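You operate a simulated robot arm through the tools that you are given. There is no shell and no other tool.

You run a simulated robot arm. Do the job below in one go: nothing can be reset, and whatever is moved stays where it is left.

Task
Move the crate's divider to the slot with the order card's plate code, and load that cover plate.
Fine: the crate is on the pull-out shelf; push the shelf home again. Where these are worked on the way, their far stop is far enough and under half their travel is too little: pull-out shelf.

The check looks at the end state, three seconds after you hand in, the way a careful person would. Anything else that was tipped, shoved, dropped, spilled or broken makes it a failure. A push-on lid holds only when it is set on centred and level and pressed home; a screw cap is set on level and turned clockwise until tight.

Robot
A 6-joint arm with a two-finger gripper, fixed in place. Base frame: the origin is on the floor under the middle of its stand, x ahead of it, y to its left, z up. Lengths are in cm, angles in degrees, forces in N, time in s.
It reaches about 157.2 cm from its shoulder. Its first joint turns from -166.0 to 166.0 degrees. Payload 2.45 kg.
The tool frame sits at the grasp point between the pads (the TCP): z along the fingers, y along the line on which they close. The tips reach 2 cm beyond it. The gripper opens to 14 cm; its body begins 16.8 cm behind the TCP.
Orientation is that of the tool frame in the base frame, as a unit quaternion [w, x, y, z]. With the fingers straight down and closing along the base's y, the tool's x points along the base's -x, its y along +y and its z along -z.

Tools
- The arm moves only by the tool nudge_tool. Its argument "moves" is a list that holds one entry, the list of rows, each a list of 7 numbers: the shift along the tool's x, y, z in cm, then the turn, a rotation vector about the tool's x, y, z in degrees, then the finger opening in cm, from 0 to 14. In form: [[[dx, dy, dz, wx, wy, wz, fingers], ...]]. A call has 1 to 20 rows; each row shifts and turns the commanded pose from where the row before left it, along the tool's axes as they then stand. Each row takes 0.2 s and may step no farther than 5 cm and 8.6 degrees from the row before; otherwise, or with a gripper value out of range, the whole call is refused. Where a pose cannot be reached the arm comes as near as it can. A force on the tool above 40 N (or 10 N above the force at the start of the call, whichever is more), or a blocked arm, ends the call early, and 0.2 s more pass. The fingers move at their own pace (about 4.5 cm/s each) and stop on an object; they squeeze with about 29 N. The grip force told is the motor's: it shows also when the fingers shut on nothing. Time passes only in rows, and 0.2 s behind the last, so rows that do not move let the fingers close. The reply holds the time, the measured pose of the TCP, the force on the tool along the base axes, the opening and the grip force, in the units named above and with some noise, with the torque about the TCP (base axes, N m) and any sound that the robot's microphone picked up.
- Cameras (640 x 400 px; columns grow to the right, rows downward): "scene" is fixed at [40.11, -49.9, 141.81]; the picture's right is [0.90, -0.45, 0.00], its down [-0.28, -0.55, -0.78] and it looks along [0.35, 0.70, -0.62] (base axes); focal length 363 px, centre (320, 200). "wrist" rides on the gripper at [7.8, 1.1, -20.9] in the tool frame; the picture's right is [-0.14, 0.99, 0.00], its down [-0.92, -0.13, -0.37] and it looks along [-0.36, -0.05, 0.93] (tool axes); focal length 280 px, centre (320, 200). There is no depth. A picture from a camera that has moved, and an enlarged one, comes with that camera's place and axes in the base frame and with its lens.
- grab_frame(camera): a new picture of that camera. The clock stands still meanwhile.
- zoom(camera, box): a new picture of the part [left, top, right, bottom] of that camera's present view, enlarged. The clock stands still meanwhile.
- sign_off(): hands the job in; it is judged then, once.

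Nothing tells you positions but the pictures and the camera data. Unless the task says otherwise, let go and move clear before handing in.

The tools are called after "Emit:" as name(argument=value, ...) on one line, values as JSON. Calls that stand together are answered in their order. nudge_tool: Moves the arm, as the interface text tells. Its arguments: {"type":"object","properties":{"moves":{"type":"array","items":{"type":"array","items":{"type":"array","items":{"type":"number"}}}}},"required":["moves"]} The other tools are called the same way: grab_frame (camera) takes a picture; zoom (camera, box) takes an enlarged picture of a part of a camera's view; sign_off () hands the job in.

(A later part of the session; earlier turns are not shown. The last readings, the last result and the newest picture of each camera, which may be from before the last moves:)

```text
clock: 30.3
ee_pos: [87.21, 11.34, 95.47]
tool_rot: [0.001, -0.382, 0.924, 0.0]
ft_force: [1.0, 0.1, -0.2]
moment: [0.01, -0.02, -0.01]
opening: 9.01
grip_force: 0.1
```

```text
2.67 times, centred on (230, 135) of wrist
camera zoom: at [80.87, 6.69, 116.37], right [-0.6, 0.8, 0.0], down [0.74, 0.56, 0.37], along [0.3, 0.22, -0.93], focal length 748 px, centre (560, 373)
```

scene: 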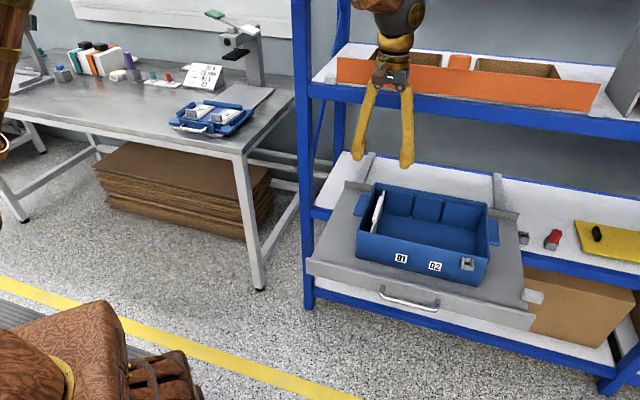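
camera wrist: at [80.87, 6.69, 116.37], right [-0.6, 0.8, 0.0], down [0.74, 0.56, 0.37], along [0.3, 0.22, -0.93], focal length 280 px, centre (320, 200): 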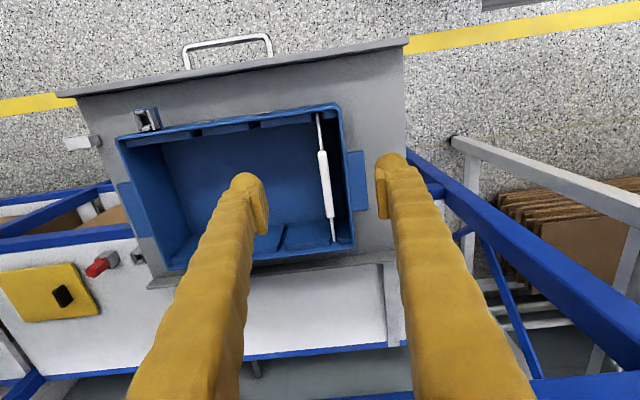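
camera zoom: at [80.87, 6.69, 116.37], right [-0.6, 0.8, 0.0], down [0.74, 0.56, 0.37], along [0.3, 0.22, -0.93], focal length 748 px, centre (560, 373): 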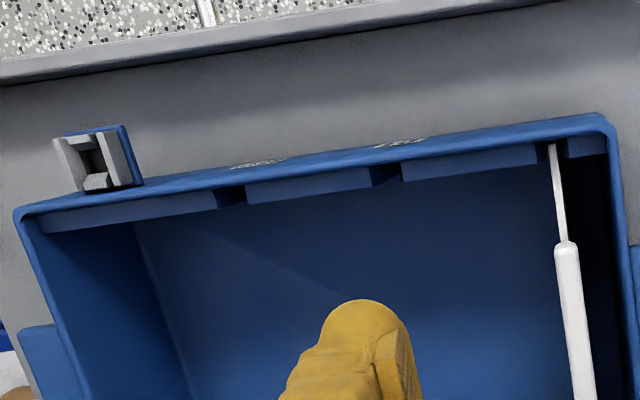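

Emit:
zoom(camera="scene", box=[340, 60, 440, 175])

Emit:
zoom(camera="wrist", box=[200, 150, 300, 250])

Emit:
zoom(camera="wrist", box=[350, 130, 450, 230])

```text
3.48 times, centred on (390, 118) of scene
camera zoom: at [40.11, -49.9, 141.81], right [0.9, -0.45, 0.0], down [-0.28, -0.55, -0.78], along [0.35, 0.7, -0.62], focal length 1264 px, centre (76, 487)
```

zoom: 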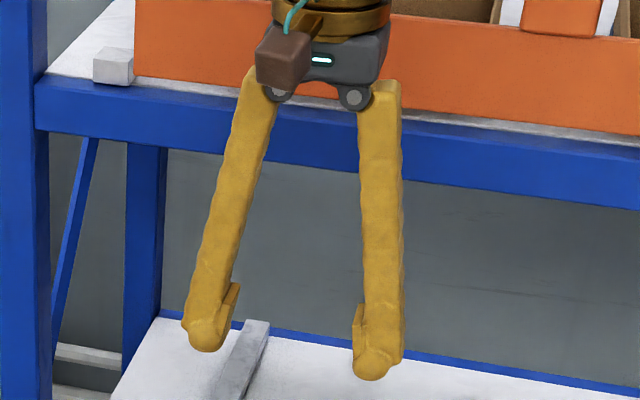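

```text
4.00 times, centred on (250, 200) of wrist
camera zoom: at [80.87, 6.69, 116.37], right [-0.6, 0.8, 0.0], down [0.74, 0.56, 0.37], along [0.3, 0.22, -0.93], focal length 1122 px, centre (600, 200)
```

zoom: 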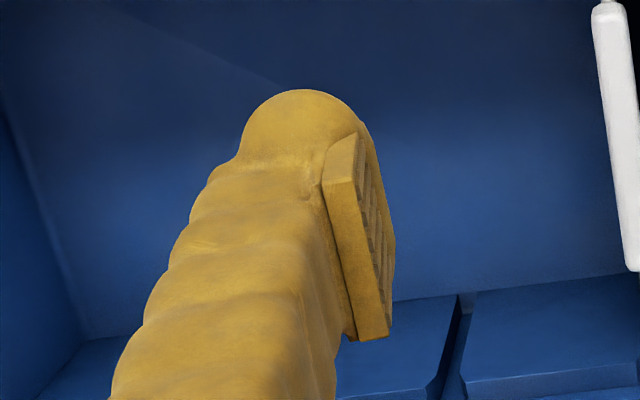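

```text
4.00 times, centred on (400, 180) of wrist
camera zoom: at [80.87, 6.69, 116.37], right [-0.6, 0.8, 0.0], down [0.74, 0.56, 0.37], along [0.3, 0.22, -0.93], focal length 1122 px, centre (0, 280)
```

zoom: 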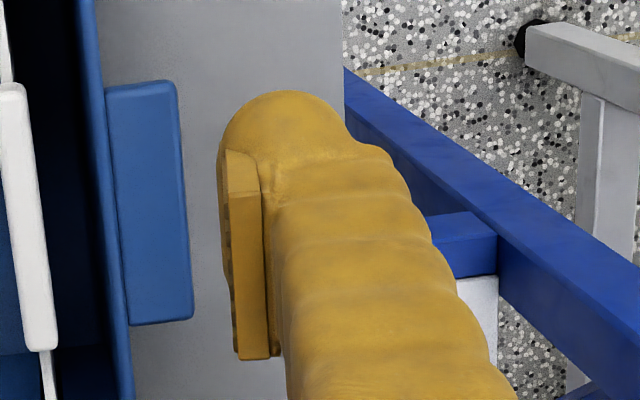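

The grip block sits only about 0.5 cm above the crate rim and close to the left wall, so a finger won't fit beside it. I'll grip the block lengthwise by its two ends (p≈70.6 to 81) instead, so I turn the gripper 90°.

Emit:
nudge_tool(moves=[[[0, 0, 0, 0, 0, 8, 12], [0, 0, 0, 0, 0, 8, 12], [0, 0, 0, 0, 0, 8, 12], [0, 0, 0, 0, 0, 8, 12], [0, 0, 0, 0, 0, 8, 12], [0, 0, 0, 0, 0, 8, 12], [0, 0, 0, 0, 0, 8, 12], [0, 0, 0, 0, 0, 8, 12], [0, 0, 0, 0, 0, 8, 12], [0, 0, 0, 0, 0, 8, 12], [0, 0, 0, 0, 0, 8, 12], [0, 0, 0, 0, 0, 2, 12], [0, 3, 3, 0, 0, 0, 12], [0.2, 3.1, 3, 0, 0, 0, 12], [0, 0, 0, 0, 0, 0, 12]]])

Emit:
grab_frame(camera="wrist")

Emit:
grab_frame(camera="scene")

```text
clock: 33.5
ee_pos: [91.41, 15.61, 89.62]
tool_rot: [0.002, 0.382, 0.924, 0.0]
ft_force: [0.7, -0.4, -0.3]
moment: [0.0, -0.01, -0.01]
opening: 11.99
grip_force: 0.1
```

```text
taken
camera wrist: at [86.52, 22.09, 110.63], right [0.8, 0.6, 0.0], down [0.56, -0.74, 0.37], along [0.22, -0.29, -0.93], focal length 280 px, centre (320, 200)
```

wrist: 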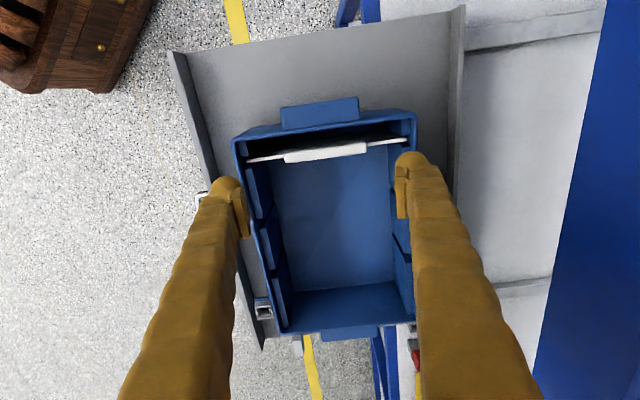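

```text
taken
```

scene: 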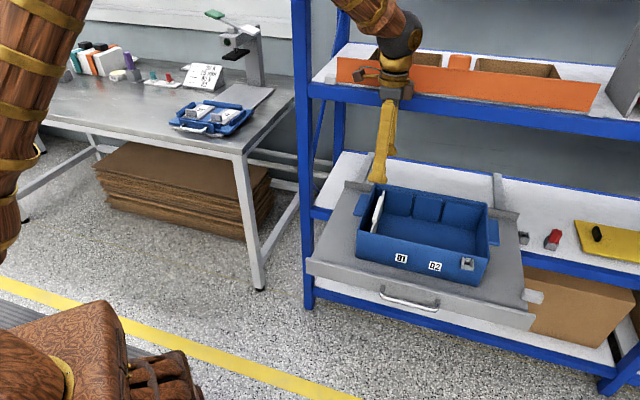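

Emit:
zoom(camera="wrist", box=[230, 100, 430, 225])

Emit:
zoom(camera="wrist", box=[225, 150, 425, 350])

```text
3.20 times, centred on (330, 162) of wrist
camera zoom: at [86.52, 22.09, 110.63], right [0.8, 0.6, 0.0], down [0.56, -0.74, 0.37], along [0.22, -0.29, -0.93], focal length 897 px, centre (288, 320)
```

zoom: 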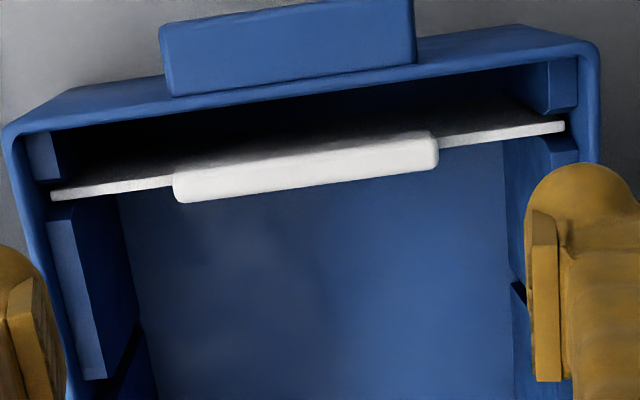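

```text
2.00 times, centred on (325, 250) of wrist
camera zoom: at [86.52, 22.09, 110.63], right [0.8, 0.6, 0.0], down [0.56, -0.74, 0.37], along [0.22, -0.29, -0.93], focal length 561 px, centre (310, 100)
```

zoom: 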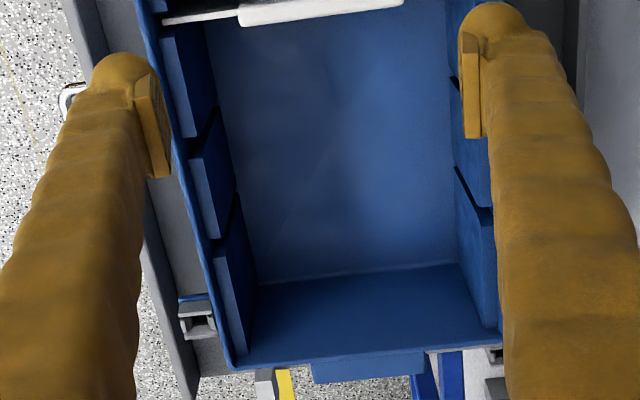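

Emit:
nudge_tool(moves=[[[0.1, 0.73, 3, 0, 0, 0, 12.4], [0, 0, 3, 0, 0, 0, 12.4], [0, 0, 2.5, 0, 0, 0, 12.4], [0, 0, 0, 0, 0, 0, 12.4]]])

Emit:
grab_frame(camera="wrist")

Emit:
grab_frame(camera="scene")

Emit:
zoom(camera="scene", box=[345, 150, 425, 240])

```text
clock: 34.5
ee_pos: [92.01, 16.38, 81.19]
tool_rot: [0.002, 0.383, 0.924, 0.001]
ft_force: [0.8, 0.1, 0.1]
moment: [-0.01, -0.03, 0.03]
opening: 12.41
grip_force: 0.0
```

```text
taken
camera wrist: at [87.13, 22.75, 102.04], right [0.8, 0.6, 0.0], down [0.56, -0.74, 0.37], along [0.22, -0.29, -0.93], focal length 280 px, centre (320, 200)
```

wrist: 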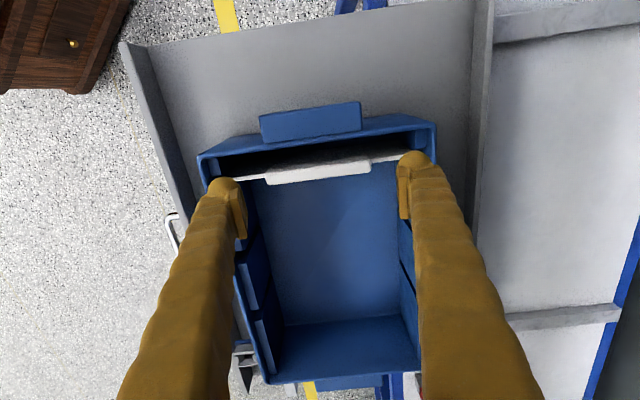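

```text
taken
```

scene: 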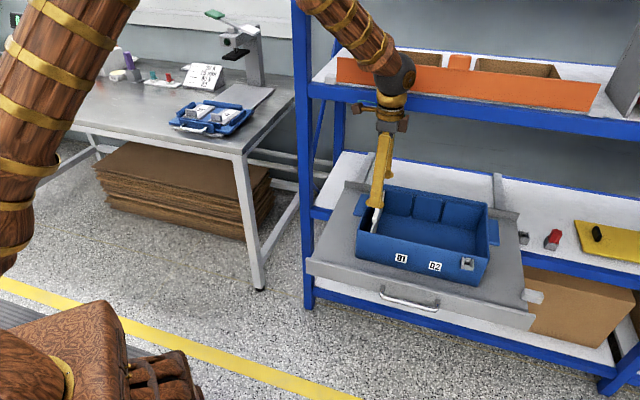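

```text
4.44 times, centred on (385, 195) of scene
camera zoom: at [40.11, -49.9, 141.81], right [0.9, -0.45, 0.0], down [-0.28, -0.55, -0.78], along [0.35, 0.7, -0.62], focal length 1615 px, centre (31, 222)
```

zoom: 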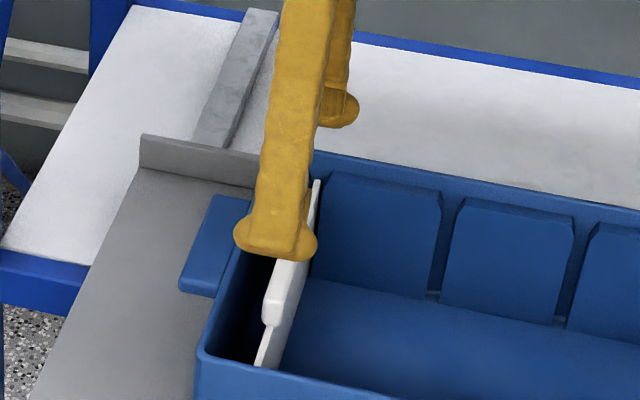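

Emit:
nudge_tool(moves=[[[-0.5, -0.05, 0.5, 0, 0, 0, 12.4], [0, 0, 2, 0, 0, 0, 12.4], [0, 0, 2, 0, 0, 0, 12.4], [0, 0, 0, 0, 0, 0, 12.4]]])

Emit:
zoom(camera="wrist", box=[190, 110, 450, 272])

Emit:
zoom(camera="scene", box=[345, 160, 425, 250])

```text
clock: 35.5
ee_pos: [92.36, 16.1, 76.35]
tool_rot: [0.001, 0.382, 0.924, 0.0]
ft_force: [0.1, -0.2, 0.1]
moment: [0.0, 0.02, 0.0]
opening: 12.42
grip_force: 0.1
```

```text
2.46 times, centred on (320, 191) of wrist
camera zoom: at [87.46, 22.47, 97.34], right [0.8, 0.6, 0.0], down [0.56, -0.74, 0.37], along [0.22, -0.29, -0.93], focal length 690 px, centre (320, 222)
```

zoom: 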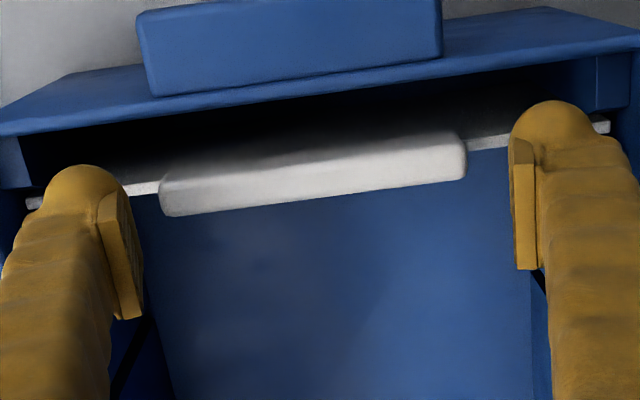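

```text
4.44 times, centred on (385, 205) of scene
camera zoom: at [40.11, -49.9, 141.81], right [0.9, -0.45, 0.0], down [-0.28, -0.55, -0.78], along [0.35, 0.7, -0.62], focal length 1615 px, centre (31, 178)
```

zoom: 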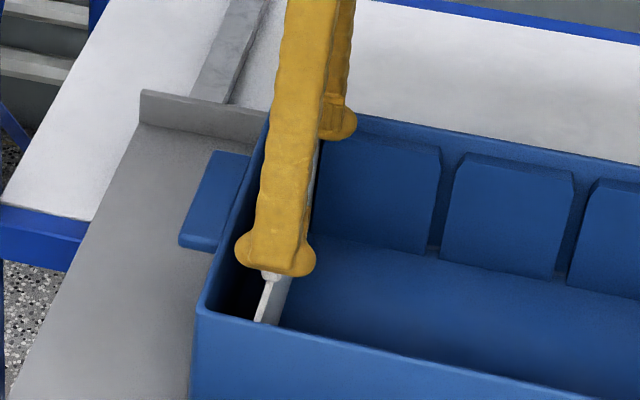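

Emit:
nudge_tool(moves=[[[0, 0, 0.5, 0, 0, 0, 12.4], [0, 0, 0.4, 0, 0, 0, 12.4], [0, 0, 0, 0, 0, 0, 12.4]]])

Emit:
zoom(camera="scene", box=[345, 180, 425, 250])

```text
clock: 36.3
ee_pos: [92.49, 16.07, 75.61]
tool_rot: [0.0, 0.383, 0.924, 0.0]
ft_force: [1.2, 0.7, 0.3]
moment: [-0.04, 0.02, -0.02]
opening: 12.41
grip_force: 0.2
```

```text
5.71 times, centred on (385, 215) of scene
camera zoom: at [40.11, -49.9, 141.81], right [0.9, -0.45, 0.0], down [-0.28, -0.55, -0.78], along [0.35, 0.7, -0.62], focal length 2076 px, centre (-51, 114)
```

zoom: 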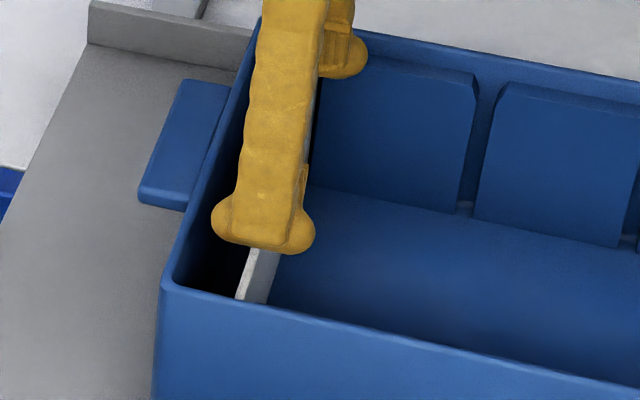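

No contact yet and the block ends are between the pads. I'll close on the block.

Emit:
nudge_tool(moves=[[[0, 0, 0.2, 0, 0, 0, 12.4], [0, 0, 0, 0, 0, 0, 10.8], [0, 0, 0, 0, 0, 0, 10], [0, 0, 0, 0, 0, 0, 9], [0, 0, 0, 0, 0, 0, 8]]])

Emit:
zoom(camera="wrist", box=[190, 110, 450, 272])

```text
clock: 37.2
ee_pos: [92.88, 16.14, 76.12]
tool_rot: [0.005, 0.383, 0.924, 0.003]
ft_force: [-4.4, -1.6, 59.7]
moment: [-0.15, 0.9, 0.05]
opening: 8.39
grip_force: 13.4
stopped in row 4: the force on the tool passed its limit at 46 N (the readings are from after the stop); the commanded pose is now the measured one
```

```text
2.46 times, centred on (320, 191) of wrist
camera zoom: at [87.73, 22.49, 97.13], right [0.8, 0.6, 0.01], down [0.56, -0.74, 0.37], along [0.23, -0.29, -0.93], focal length 690 px, centre (320, 222)
```

zoom: 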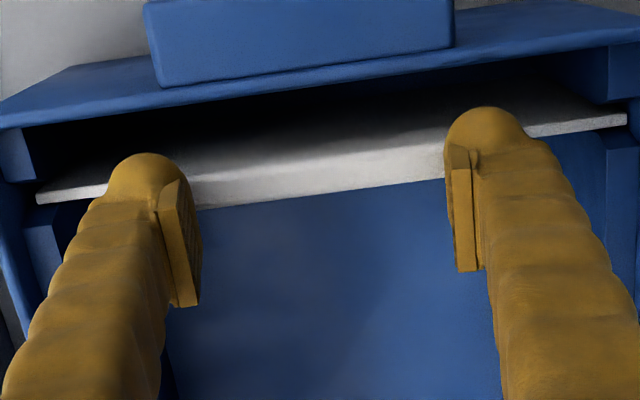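

The rounded fingertips slid up over the block's ends and are pressing on top of it. I'll lift off and open.

Emit:
nudge_tool(moves=[[[0, 0, -1.5, 0, 0, 0, 8.4], [0, 0, -1.5, 0, 0, 0, 9], [0, 0, -2, 0, 0, 0, 12.4], [0, 0, 0, 0, 0, 0, 12.4], [0, 0, 0, 0, 0, 0, 12.4]]])

Emit:
zoom(camera="wrist", box=[190, 110, 450, 272])

Emit:
zoom(camera="scene", box=[345, 160, 425, 250])

```text
clock: 38.4
ee_pos: [92.65, 16.1, 80.77]
tool_rot: [0.002, 0.383, 0.924, 0.002]
ft_force: [-0.4, 0.5, 0.6]
moment: [0.0, -0.03, 0.0]
opening: 12.42
grip_force: 0.0
```

```text
2.46 times, centred on (320, 191) of wrist
camera zoom: at [87.56, 22.56, 101.64], right [0.8, 0.6, 0.01], down [0.56, -0.74, 0.37], along [0.23, -0.29, -0.93], focal length 690 px, centre (320, 222)
```

zoom: 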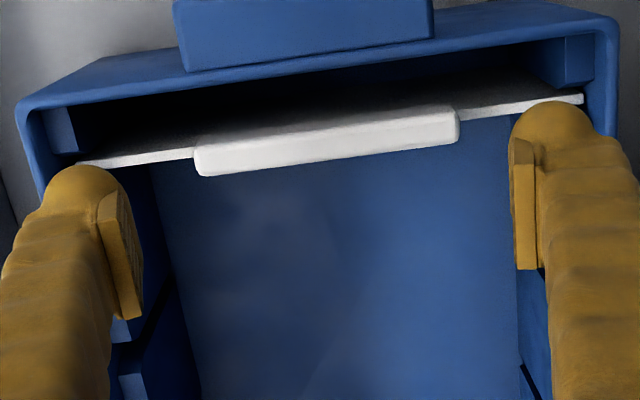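

```text
4.44 times, centred on (385, 205) of scene
camera zoom: at [40.11, -49.9, 141.81], right [0.9, -0.45, 0.0], down [-0.28, -0.55, -0.78], along [0.35, 0.7, -0.62], focal length 1615 px, centre (31, 178)
```

zoom: 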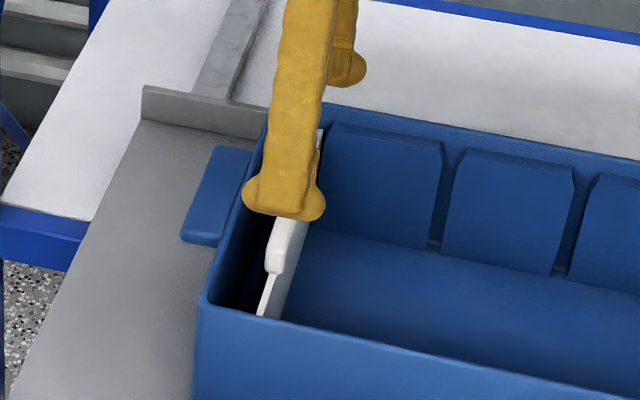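

The contact height shows the block top is near z≈74.1, lower than I had estimated. I'll re-centre, go deeper until the tips nearly touch the plate's top edge, then close again.

Emit:
nudge_tool(moves=[[[0.1, 0.25, 2, 0, 0, 0, 12.2], [0, 0, 2, 0, 0, 0, 12.2], [0, 0, 1.5, 0, 0, 0, 12.2], [0, 0, 0, 0, 0, 0, 12.2]]])

Emit:
nudge_tool(moves=[[[0, 0, 0.25, 0, 0, 0, 12.2], [0, 0, 0, 0, 0, 0, 12.2]]])

Emit:
nudge_tool(moves=[[[0, 0, 0.2, 0, 0, 0, 12.2], [0, 0, 0, 0, 0, 0, 12.2]]])

Emit:
nudge_tool(moves=[[[0, 0, 0.15, 0, 0, 0, 12.2], [0, 0, 0, 0, 0, 0, 12.2]]])

```text
clock: 39.4
ee_pos: [92.8, 16.31, 75.27]
tool_rot: [0.002, 0.382, 0.924, 0.002]
ft_force: [0.5, -0.1, -0.6]
moment: [0.01, -0.03, 0.01]
opening: 12.22
grip_force: 0.0
```

```text
clock: 40.0
ee_pos: [92.83, 16.25, 75.04]
tool_rot: [0.003, 0.382, 0.924, 0.001]
ft_force: [0.3, 0.2, -0.4]
moment: [-0.02, -0.01, 0.0]
opening: 12.22
grip_force: 0.2
```

```text
clock: 40.6
ee_pos: [92.83, 16.43, 74.81]
tool_rot: [0.003, 0.383, 0.924, 0.002]
ft_force: [0.6, -0.1, -0.1]
moment: [0.0, 0.03, 0.02]
opening: 12.19
grip_force: 0.0
```

```text
clock: 41.2
ee_pos: [92.82, 16.25, 74.58]
tool_rot: [0.003, 0.383, 0.924, 0.002]
ft_force: [-0.1, 0.1, 0.0]
moment: [-0.01, 0.0, 0.0]
opening: 12.18
grip_force: 0.1
```

Emit:
zoom(camera="wrist", box=[190, 110, 450, 272])

Emit:
zoom(camera="scene", box=[345, 180, 425, 250])

Emit:
nudge_tool(moves=[[[0, 0, 0.15, 0, 0, 0, 12.2], [0, 0, 0, 0, 0, 0, 12.2]]])

Emit:
nudge_tool(moves=[[[0, 0, 0.15, 0, 0, 0, 12.2], [0, 0, 0, 0, 0, 0, 12.2]]])

```text
2.46 times, centred on (320, 191) of wrist
camera zoom: at [87.85, 22.69, 95.57], right [0.8, 0.6, 0.01], down [0.56, -0.74, 0.37], along [0.23, -0.29, -0.93], focal length 690 px, centre (320, 222)
```

zoom: 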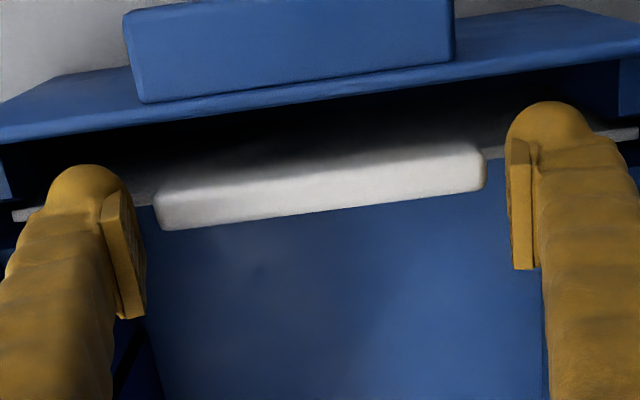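

```text
5.71 times, centred on (385, 215) of scene
camera zoom: at [40.11, -49.9, 141.81], right [0.9, -0.45, 0.0], down [-0.28, -0.55, -0.78], along [0.35, 0.7, -0.62], focal length 2076 px, centre (-51, 114)
```

zoom: 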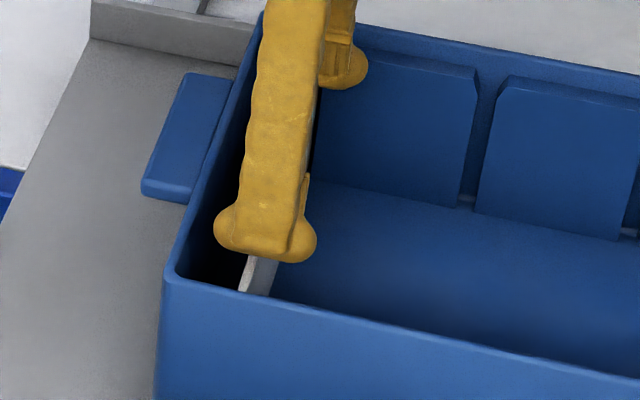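

```text
clock: 41.8
ee_pos: [92.75, 16.32, 74.4]
tool_rot: [0.003, 0.383, 0.924, 0.002]
ft_force: [-0.2, -0.4, -0.1]
moment: [0.03, 0.01, 0.03]
opening: 12.18
grip_force: 0.1
```

```text
clock: 42.4
ee_pos: [92.74, 16.36, 74.29]
tool_rot: [0.003, 0.383, 0.924, 0.003]
ft_force: [-0.4, -0.2, 0.4]
moment: [-0.01, -0.01, 0.01]
opening: 12.2
grip_force: 0.1
```

Emit:
nudge_tool(moves=[[[0, 0, 0.15, 0, 0, 0, 12.2], [0, 0, 0, 0, 0, 0, 12.2]]])

Emit:
nudge_tool(moves=[[[0, 0, 0.15, 0, 0, 0, 12.2], [0, 0, 0, 0, 0, 0, 12.2]]])

Emit:
nudge_tool(moves=[[[0, 0, 0.15, 0, 0, 0, 12.2], [0, 0, 0, 0, 0, 0, 12.2]]])

```text
clock: 43.0
ee_pos: [92.72, 16.31, 74.24]
tool_rot: [0.003, 0.382, 0.924, 0.003]
ft_force: [-0.3, -0.1, -0.3]
moment: [0.0, -0.02, -0.03]
opening: 12.19
grip_force: 0.0
```

```text
clock: 43.6
ee_pos: [92.79, 16.4, 74.12]
tool_rot: [0.003, 0.382, 0.924, 0.002]
ft_force: [0.3, 0.5, 0.6]
moment: [-0.02, 0.01, -0.03]
opening: 12.18
grip_force: 0.1
```

```text
clock: 44.2
ee_pos: [92.85, 16.4, 73.82]
tool_rot: [0.003, 0.382, 0.924, 0.002]
ft_force: [1.1, 0.6, 4.8]
moment: [-0.23, 0.31, 0.01]
opening: 12.21
grip_force: 0.0
```

Tips touched the plate's top at TCP z≈73.8, so the tips are now well below the block's top. I'll raise slightly and close.

Emit:
nudge_tool(moves=[[[0, 0, -0.12, 0, 0, 0, 12.2], [0, 0, 0, 0, 0, 0, 11.2], [0, 0, 0, 0, 0, 0, 10.8], [0, 0, 0, 0, 0, 0, 10.2]]])

Emit:
zoom(camera="wrist", box=[190, 110, 450, 272])

```text
clock: 45.2
ee_pos: [92.83, 16.42, 74.01]
tool_rot: [0.003, 0.383, 0.924, 0.001]
ft_force: [1.1, 1.7, 13.7]
moment: [-0.05, 0.08, -0.01]
opening: 11.06
grip_force: 29.8
```

```text
2.46 times, centred on (320, 191) of wrist
camera zoom: at [87.86, 22.73, 94.97], right [0.8, 0.6, 0.01], down [0.56, -0.74, 0.37], along [0.23, -0.29, -0.93], focal length 690 px, centre (320, 222)
```

zoom: 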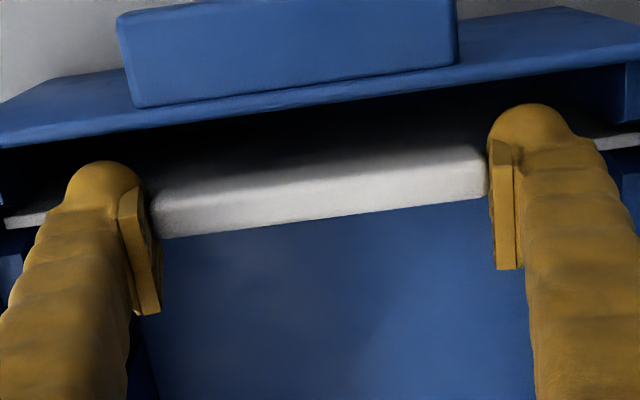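

It's holding the block ends at 11.06 cm with a 30 N squeeze. I'll lift gently and check.

Emit:
nudge_tool(moves=[[[0, 0, -0.2, 0, 0, 0, 9.5], [0, 0, -0.3, 0, 0, 0, 9.5], [0, 0, -0.5, 0, 0, 0, 9.5], [0, 0, -1, 0, 0, 0, 9.5]]])

Emit:
zoom(camera="wrist", box=[190, 110, 450, 272])

Emit:
zoom(camera="scene", box=[345, 160, 445, 250])

```text
clock: 46.2
ee_pos: [92.75, 16.48, 76.18]
tool_rot: [0.003, 0.383, 0.924, 0.002]
ft_force: [0.8, -0.1, -0.8]
moment: [-0.01, -0.01, -0.01]
opening: 11.04
grip_force: 28.9
```

```text
2.46 times, centred on (320, 191) of wrist
camera zoom: at [87.73, 22.83, 97.05], right [0.8, 0.6, 0.01], down [0.56, -0.74, 0.37], along [0.23, -0.29, -0.93], focal length 690 px, centre (320, 222)
```

zoom: 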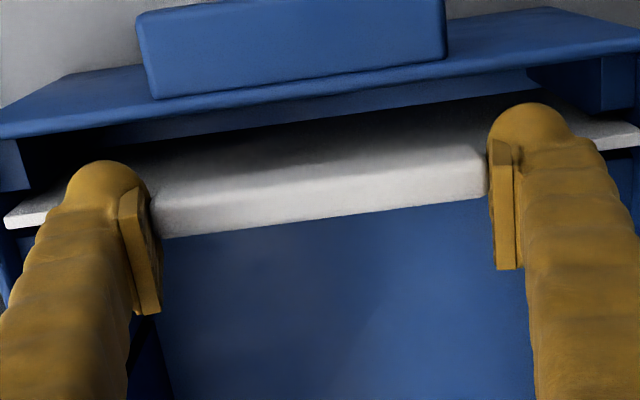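

```text
4.44 times, centred on (395, 205) of scene
camera zoom: at [40.11, -49.9, 141.81], right [0.9, -0.45, 0.0], down [-0.28, -0.55, -0.78], along [0.35, 0.7, -0.62], focal length 1615 px, centre (-13, 178)
```

zoom: 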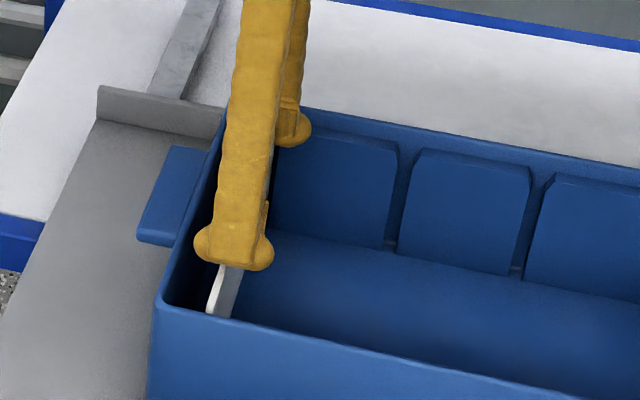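

The divider rises with the gripper. I'll lift it clear.

Emit:
nudge_tool(moves=[[[0, 0, -1.2, 0, 0, 0, 9.5], [0, 0, -1.5, 0, 0, 0, 9.5], [0, 0, -1.5, 0, 0, 0, 9.5], [0, 0, -1.5, 0, 0, 0, 9.5], [0, 0, -1.5, 0, 0, 0, 9.5], [0, 0, -1.5, 0, 0, 0, 9.5], [0, 0, -1.2, 0, 0, 0, 9.5], [0, 0, 0, 0, 0, 0, 9.5]]])

Emit:
grab_frame(camera="wrist")

Emit:
zoom(camera="scene", box=[340, 130, 500, 290])

```text
clock: 48.0
ee_pos: [92.66, 16.46, 85.79]
tool_rot: [0.003, 0.382, 0.924, 0.002]
ft_force: [0.7, -0.6, -1.2]
moment: [0.0, 0.02, 0.0]
opening: 11.06
grip_force: 29.4
```

```text
taken
camera wrist: at [87.73, 22.76, 106.74], right [0.8, 0.6, 0.01], down [0.56, -0.74, 0.37], along [0.23, -0.29, -0.93], focal length 280 px, centre (320, 200)
```

wrist: 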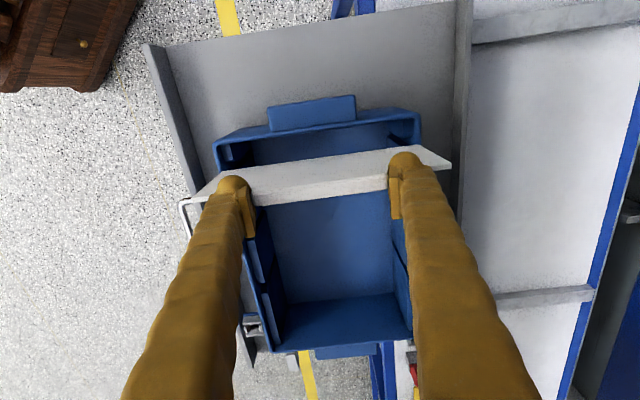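

```text
2.50 times, centred on (420, 210) of scene
camera zoom: at [40.11, -49.9, 141.81], right [0.9, -0.45, 0.0], down [-0.28, -0.55, -0.78], along [0.35, 0.7, -0.62], focal length 908 px, centre (70, 175)
```

zoom: 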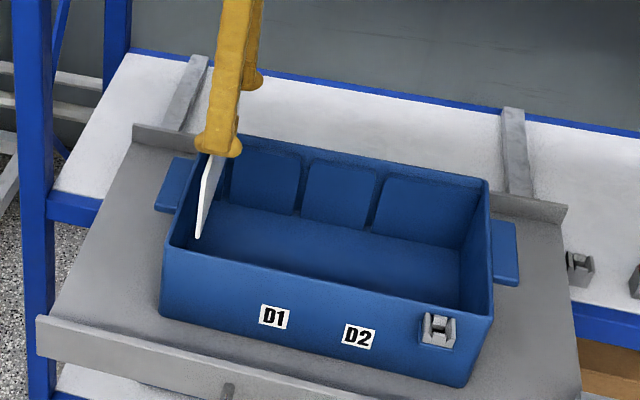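

The divider is held clear of the rim. I'll move it 18.2 cm along toward D2 and check the alignment.

Emit:
nudge_tool(moves=[[[-1.5, 0, 0, 0, 0, 0, 9.5], [-2, 0, 0, 0, 0, 0, 9.5], [-2, 0, 0, 0, 0, 0, 9.5], [-2, 0, 0, 0, 0, 0, 9.5], [-2, 0, 0, 0, 0, 0, 9.5], [-2, 0, 0, 0, 0, 0, 9.5], [-2, 0, 0, 0, 0, 0, 9.5], [-2, 0, 0, 0, 0, 0, 9.5], [-1.5, 0, 0, 0, 0, 0, 9.5], [-1.2, 0, 0, 0, 0, 0, 9.5], [0, 0, 0, 0, 0, 0, 9.5]]])

Emit:
grab_frame(camera="wrist")

Emit:
zoom(camera="scene", box=[380, 150, 500, 270])

```text
clock: 50.4
ee_pos: [105.68, 3.59, 85.94]
tool_rot: [0.003, 0.383, 0.924, 0.002]
ft_force: [-0.1, 0.9, -1.5]
moment: [-0.02, 0.03, 0.01]
opening: 11.05
grip_force: 29.4
```

```text
taken
camera wrist: at [100.66, 10.0, 106.92], right [0.8, 0.6, 0.01], down [0.56, -0.74, 0.37], along [0.23, -0.29, -0.93], focal length 280 px, centre (320, 200)
```

wrist: 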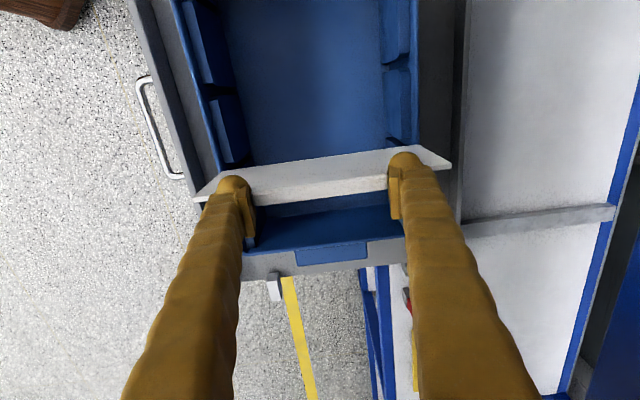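

```text
3.33 times, centred on (440, 210) of scene
camera zoom: at [40.11, -49.9, 141.81], right [0.9, -0.45, 0.0], down [-0.28, -0.55, -0.78], along [0.35, 0.7, -0.62], focal length 1211 px, centre (-80, 167)
```

zoom: 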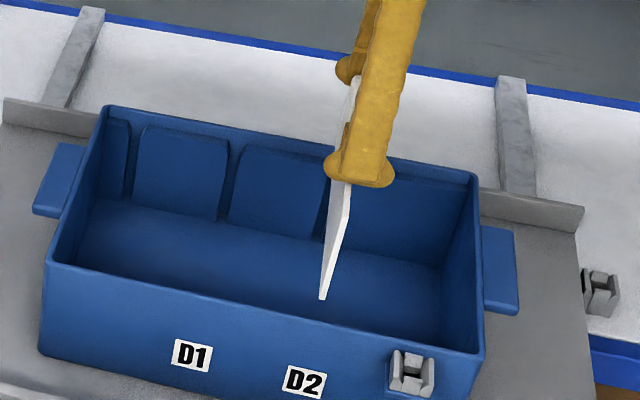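

Emit:
zoom(camera="wrist", box=[170, 90, 270, 210])

Emit:
zoom(camera="wrist", box=[370, 50, 470, 190])

Emit:
zoom(camera="scene", box=[425, 175, 495, 245])

```text
3.33 times, centred on (220, 150) of wrist
camera zoom: at [100.66, 10.0, 106.92], right [0.8, 0.6, 0.01], down [0.56, -0.74, 0.37], along [0.23, -0.29, -0.93], focal length 935 px, centre (653, 367)
```

zoom: 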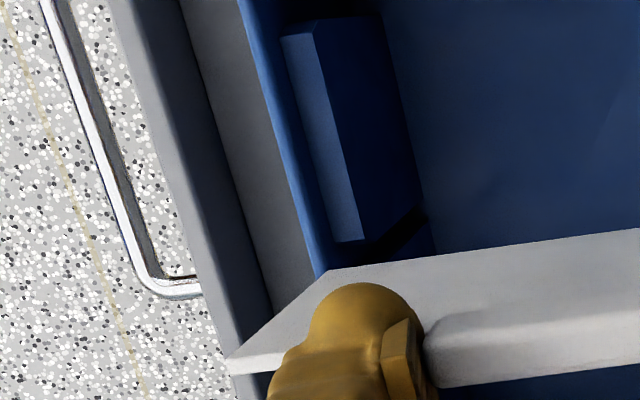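

```text
2.86 times, centred on (420, 120) of wrist
camera zoom: at [100.66, 10.0, 106.92], right [0.8, 0.6, 0.01], down [0.56, -0.74, 0.37], along [0.23, -0.29, -0.93], focal length 801 px, centre (34, 429)
```

zoom: 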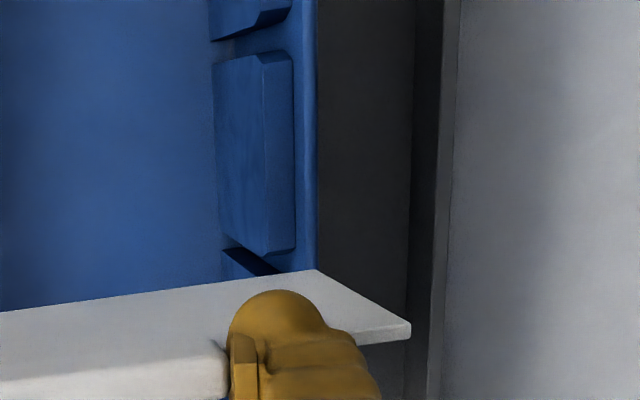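

```text
5.71 times, centred on (460, 210) of scene
camera zoom: at [40.11, -49.9, 141.81], right [0.9, -0.45, 0.0], down [-0.28, -0.55, -0.78], along [0.35, 0.7, -0.62], focal length 2076 px, centre (-480, 143)
```

zoom: 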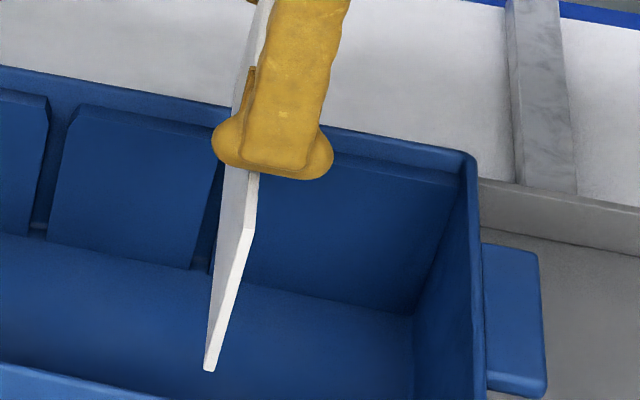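

Emit:
nudge_tool(moves=[[[-0.1, 0, 1, 0, 0, 0, 9.5], [0, 0, 1.0, 0, 0, 0, 9.5], [0, 0, 0.5, 0, 0, 0, 9.5], [0, 0, 0, 0, 0, 0, 9.5]]])

Emit:
zoom(camera="wrist", box=[180, 130, 260, 200])

Emit:
zoom(camera="wrist", box=[370, 110, 450, 180])

Emit:
zoom(camera="scene", box=[425, 185, 495, 255])

```text
clock: 51.4
ee_pos: [105.63, 3.45, 83.54]
tool_rot: [0.002, 0.383, 0.924, 0.001]
ft_force: [-0.4, -0.7, -1.3]
moment: [0.0, 0.0, 0.01]
opening: 11.03
grip_force: 29.1
```

```text
5.71 times, centred on (220, 165) of wrist
camera zoom: at [100.69, 9.83, 104.44], right [0.8, 0.6, 0.01], down [0.56, -0.74, 0.37], along [0.23, -0.29, -0.93], focal length 1602 px, centre (891, 400)
```

zoom: 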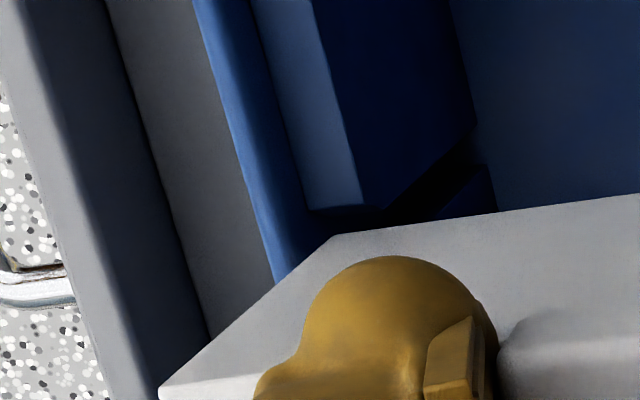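

```text
5.71 times, centred on (410, 145) of wrist
camera zoom: at [100.69, 9.83, 104.44], right [0.8, 0.6, 0.01], down [0.56, -0.74, 0.37], along [0.23, -0.29, -0.93], focal length 1602 px, centre (-194, 514)
```

zoom: 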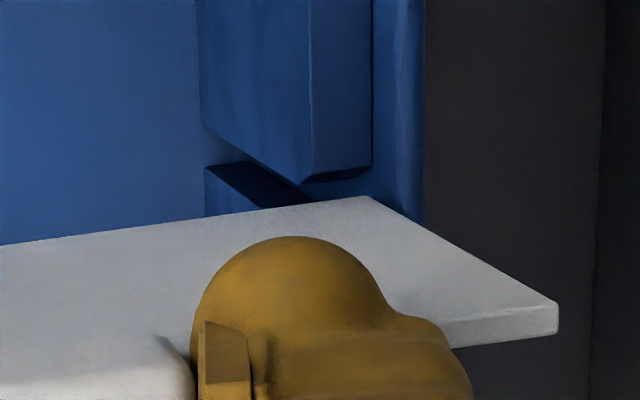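

```text
5.71 times, centred on (460, 220) of scene
camera zoom: at [40.11, -49.9, 141.81], right [0.9, -0.45, 0.0], down [-0.28, -0.55, -0.78], along [0.35, 0.7, -0.62], focal length 2076 px, centre (-480, 86)
```

zoom: 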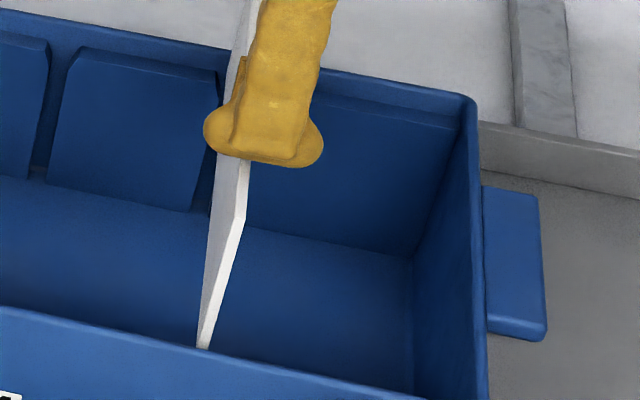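

Emit:
zoom(camera="scene", box=[442, 190, 472, 215])

Emit:
zoom(camera="scene", box=[442, 222, 482, 252])

Emit:
zoom(camera="wrist", box=[210, 140, 250, 170])

Emit:
zoom(camera="wrist", box=[385, 125, 425, 155])

```text
16.00 times, centred on (457, 202) of scene
camera zoom: at [40.11, -49.9, 141.81], right [0.9, -0.45, 0.0], down [-0.28, -0.55, -0.78], along [0.35, 0.7, -0.62], focal length 5814 px, centre (-1872, 160)
```

zoom: 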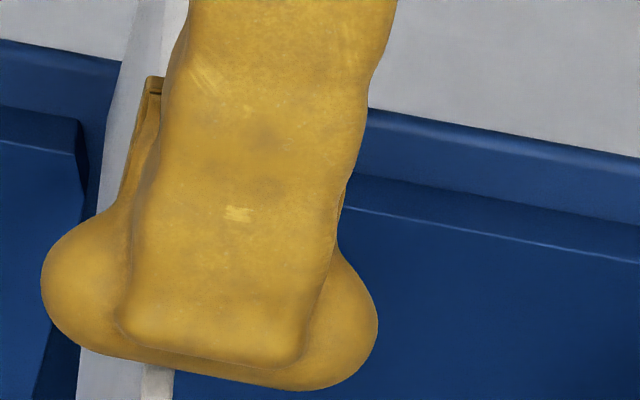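

```text
13.33 times, centred on (462, 237) of scene
camera zoom: at [40.11, -49.9, 141.81], right [0.9, -0.45, 0.0], down [-0.28, -0.55, -0.78], along [0.35, 0.7, -0.62], focal length 4845 px, centre (-1573, -293)
```

zoom: 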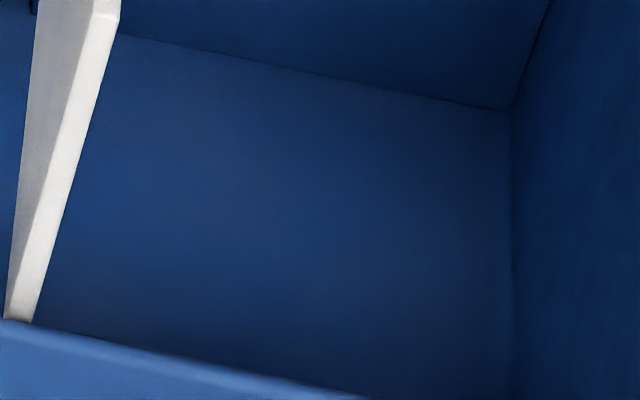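

```text
13.33 times, centred on (230, 155) of wrist
camera zoom: at [100.69, 9.83, 104.44], right [0.8, 0.6, 0.01], down [0.56, -0.74, 0.37], along [0.23, -0.29, -0.93], focal length 3738 px, centre (1520, 800)
```

zoom: 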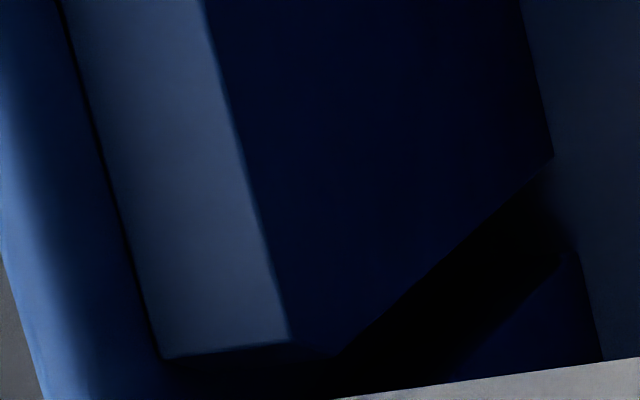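

```text
13.33 times, centred on (405, 140) of wrist
camera zoom: at [100.69, 9.83, 104.44], right [0.8, 0.6, 0.01], down [0.56, -0.74, 0.37], along [0.23, -0.29, -0.93], focal length 3738 px, centre (-813, 1000)
```

zoom: 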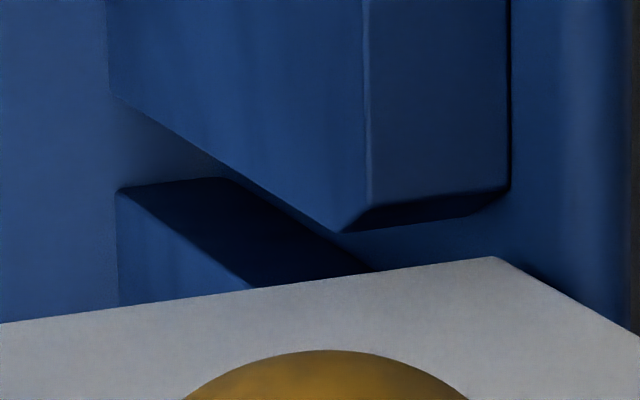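

Plate and D2 groove are within about 1 mm by both cameras. I'll apply a small correction and lower step by step while watching the forces.

Emit:
nudge_tool(moves=[[[-0.08, 0, 0.6, 0, 0, 0, 9.5], [0, 0, 0.6, 0, 0, 0, 9.5], [0, 0, 0.6, 0, 0, 0, 9.5], [0, 0, 0, 0, 0, 0, 9.5]]])

Emit:
zoom(camera="wrist", box=[180, 130, 260, 200])

Emit:
zoom(camera="wrist", box=[370, 110, 450, 180])

Emit:
zoom(camera="scene", box=[425, 185, 495, 255])

```text
clock: 52.4
ee_pos: [105.59, 3.47, 81.61]
tool_rot: [0.002, 0.383, 0.924, 0.002]
ft_force: [0.5, -0.6, -1.0]
moment: [0.02, -0.02, -0.01]
opening: 11.02
grip_force: 29.1
```

```text
5.71 times, centred on (220, 165) of wrist
camera zoom: at [100.71, 9.79, 102.59], right [0.8, 0.6, 0.0], down [0.56, -0.74, 0.37], along [0.23, -0.29, -0.93], focal length 1602 px, centre (891, 400)
```

zoom: 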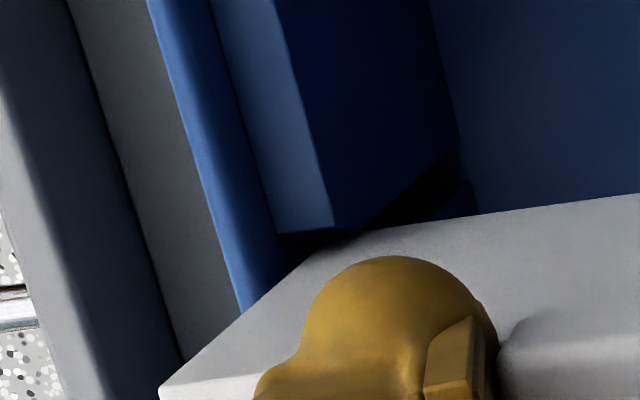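

```text
5.71 times, centred on (410, 145) of wrist
camera zoom: at [100.71, 9.79, 102.59], right [0.8, 0.6, 0.0], down [0.56, -0.74, 0.37], along [0.23, -0.29, -0.93], focal length 1602 px, centre (-194, 514)
```

zoom: 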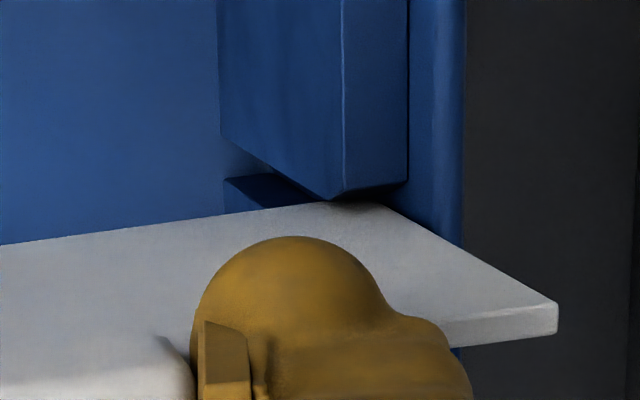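

```text
5.71 times, centred on (460, 220) of scene
camera zoom: at [40.11, -49.9, 141.81], right [0.9, -0.45, 0.0], down [-0.28, -0.55, -0.78], along [0.35, 0.7, -0.62], focal length 2076 px, centre (-480, 86)
```

zoom: 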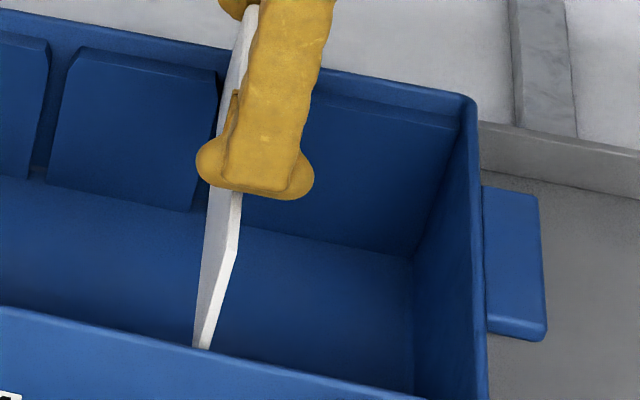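

Emit:
nudge_tool(moves=[[[0, 0, 0.5, 0, 0, 0, 9.5], [0, 0, 0.5, 0, 0, 0, 9.5], [0, 0, 0, 0, 0, 0, 9.5]]])

Emit:
nudge_tool(moves=[[[0, 0, 0.5, 0, 0, 0, 9.5], [0, 0, 0.5, 0, 0, 0, 9.5], [0, 0, 0, 0, 0, 0, 9.5]]])

Emit:
zoom(camera="scene", box=[425, 185, 495, 255])

Emit:
grab_frame(camera="wrist")

```text
clock: 53.2
ee_pos: [105.72, 3.35, 80.59]
tool_rot: [0.002, 0.383, 0.924, 0.002]
ft_force: [-0.5, 0.0, -0.4]
moment: [0.02, 0.02, 0.02]
opening: 11.01
grip_force: 29.1
```

```text
clock: 54.0
ee_pos: [105.79, 3.3, 79.77]
tool_rot: [0.002, 0.382, 0.924, 0.001]
ft_force: [-0.8, 0.1, -1.1]
moment: [0.01, -0.03, -0.03]
opening: 11.02
grip_force: 29.2
```

```text
5.71 times, centred on (460, 220) of scene
camera zoom: at [40.11, -49.9, 141.81], right [0.9, -0.45, 0.0], down [-0.28, -0.55, -0.78], along [0.35, 0.7, -0.62], focal length 2076 px, centre (-480, 86)
```

zoom: 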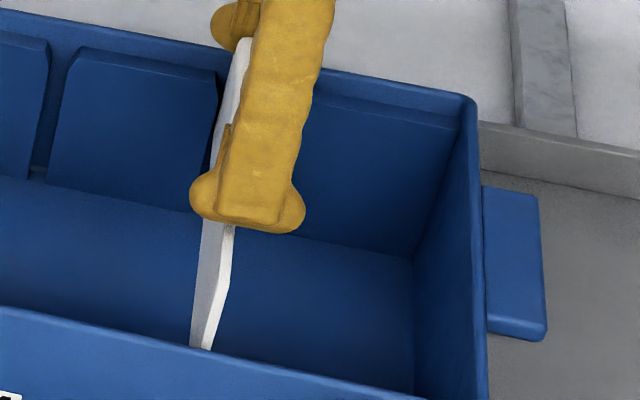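

```text
taken
camera wrist: at [100.75, 9.72, 100.63], right [0.8, 0.6, 0.01], down [0.56, -0.74, 0.37], along [0.23, -0.29, -0.93], focal length 280 px, centre (320, 200)
```

wrist: 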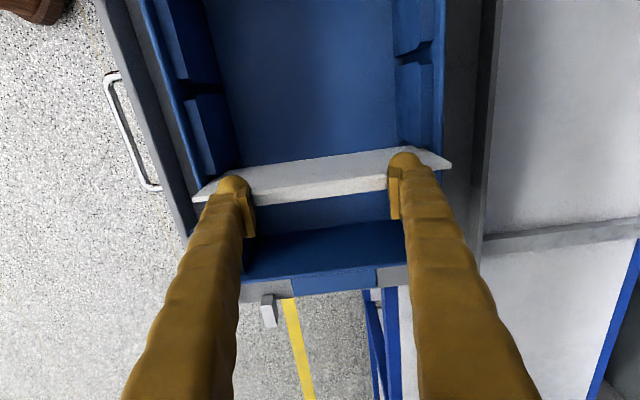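

No contact force, so the plate is entering the D2 groove. I'll keep lowering.

Emit:
nudge_tool(moves=[[[0, 0, 0.6, 0, 0, 0, 9.5], [0, 0, 0.6, 0, 0, 0, 9.5], [0, 0, 0.6, 0, 0, 0, 9.5], [0, 0, 0, 0, 0, 0, 9.5]]])

Emit:
nudge_tool(moves=[[[0, 0, 0.6, 0, 0, 0, 9.5], [0, 0, 0.6, 0, 0, 0, 9.5], [0, 0, 0.6, 0, 0, 0, 9.5], [0, 0, 0, 0, 0, 0, 9.5]]])

Emit:
zoom(camera="scene", box=[425, 185, 495, 255])

Emit:
grab_frame(camera="wrist")

```text
clock: 55.0
ee_pos: [105.66, 3.23, 77.74]
tool_rot: [0.003, 0.382, 0.924, 0.002]
ft_force: [-0.5, -0.6, -0.4]
moment: [-0.01, 0.01, 0.01]
opening: 11.02
grip_force: 28.6
```

```text
clock: 56.0
ee_pos: [105.76, 3.35, 76.03]
tool_rot: [0.003, 0.383, 0.924, 0.001]
ft_force: [0.1, 0.0, -0.8]
moment: [0.02, -0.03, 0.03]
opening: 11.0
grip_force: 29.3
```

```text
5.71 times, centred on (460, 220) of scene
camera zoom: at [40.11, -49.9, 141.81], right [0.9, -0.45, 0.0], down [-0.28, -0.55, -0.78], along [0.35, 0.7, -0.62], focal length 2076 px, centre (-480, 86)
```

zoom: 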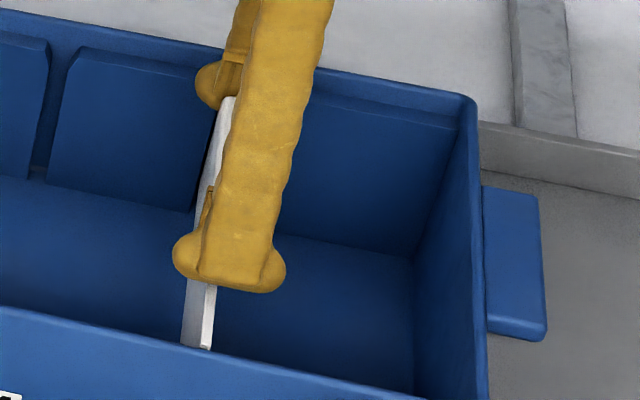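

```text
taken
camera wrist: at [100.7, 9.72, 96.92], right [0.8, 0.6, 0.01], down [0.56, -0.74, 0.37], along [0.23, -0.29, -0.93], focal length 280 px, centre (320, 200)
```

wrist: 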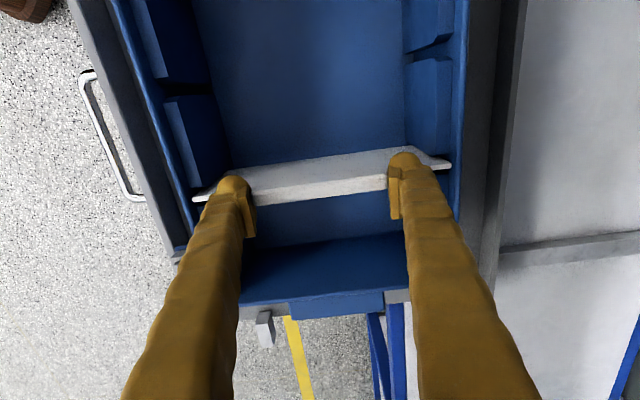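

Emit:
nudge_tool(moves=[[[0, 0, 0.5, 0, 0, 0, 9.5], [0, 0, 0.5, 0, 0, 0, 9.5], [0, 0, 0.4, 0, 0, 0, 9.5], [0, 0, 0, 0, 0, 0, 9.5]]])

Emit:
nudge_tool(moves=[[[0, 0, 0.3, 0, 0, 0, 9.5], [0, 0, 0.2, 0, 0, 0, 9.5], [0, 0, 0, 0, 0, 0, 9.5]]])

```text
clock: 57.0
ee_pos: [105.59, 3.25, 74.68]
tool_rot: [0.003, 0.383, 0.924, 0.001]
ft_force: [-0.7, 0.2, -1.3]
moment: [0.02, -0.02, 0.02]
opening: 10.99
grip_force: 29.4
```

```text
clock: 57.8
ee_pos: [105.72, 3.39, 74.15]
tool_rot: [0.003, 0.383, 0.924, 0.001]
ft_force: [-2.1, -1.6, 9.7]
moment: [0.01, 0.11, -0.02]
opening: 10.99
grip_force: 29.3
```

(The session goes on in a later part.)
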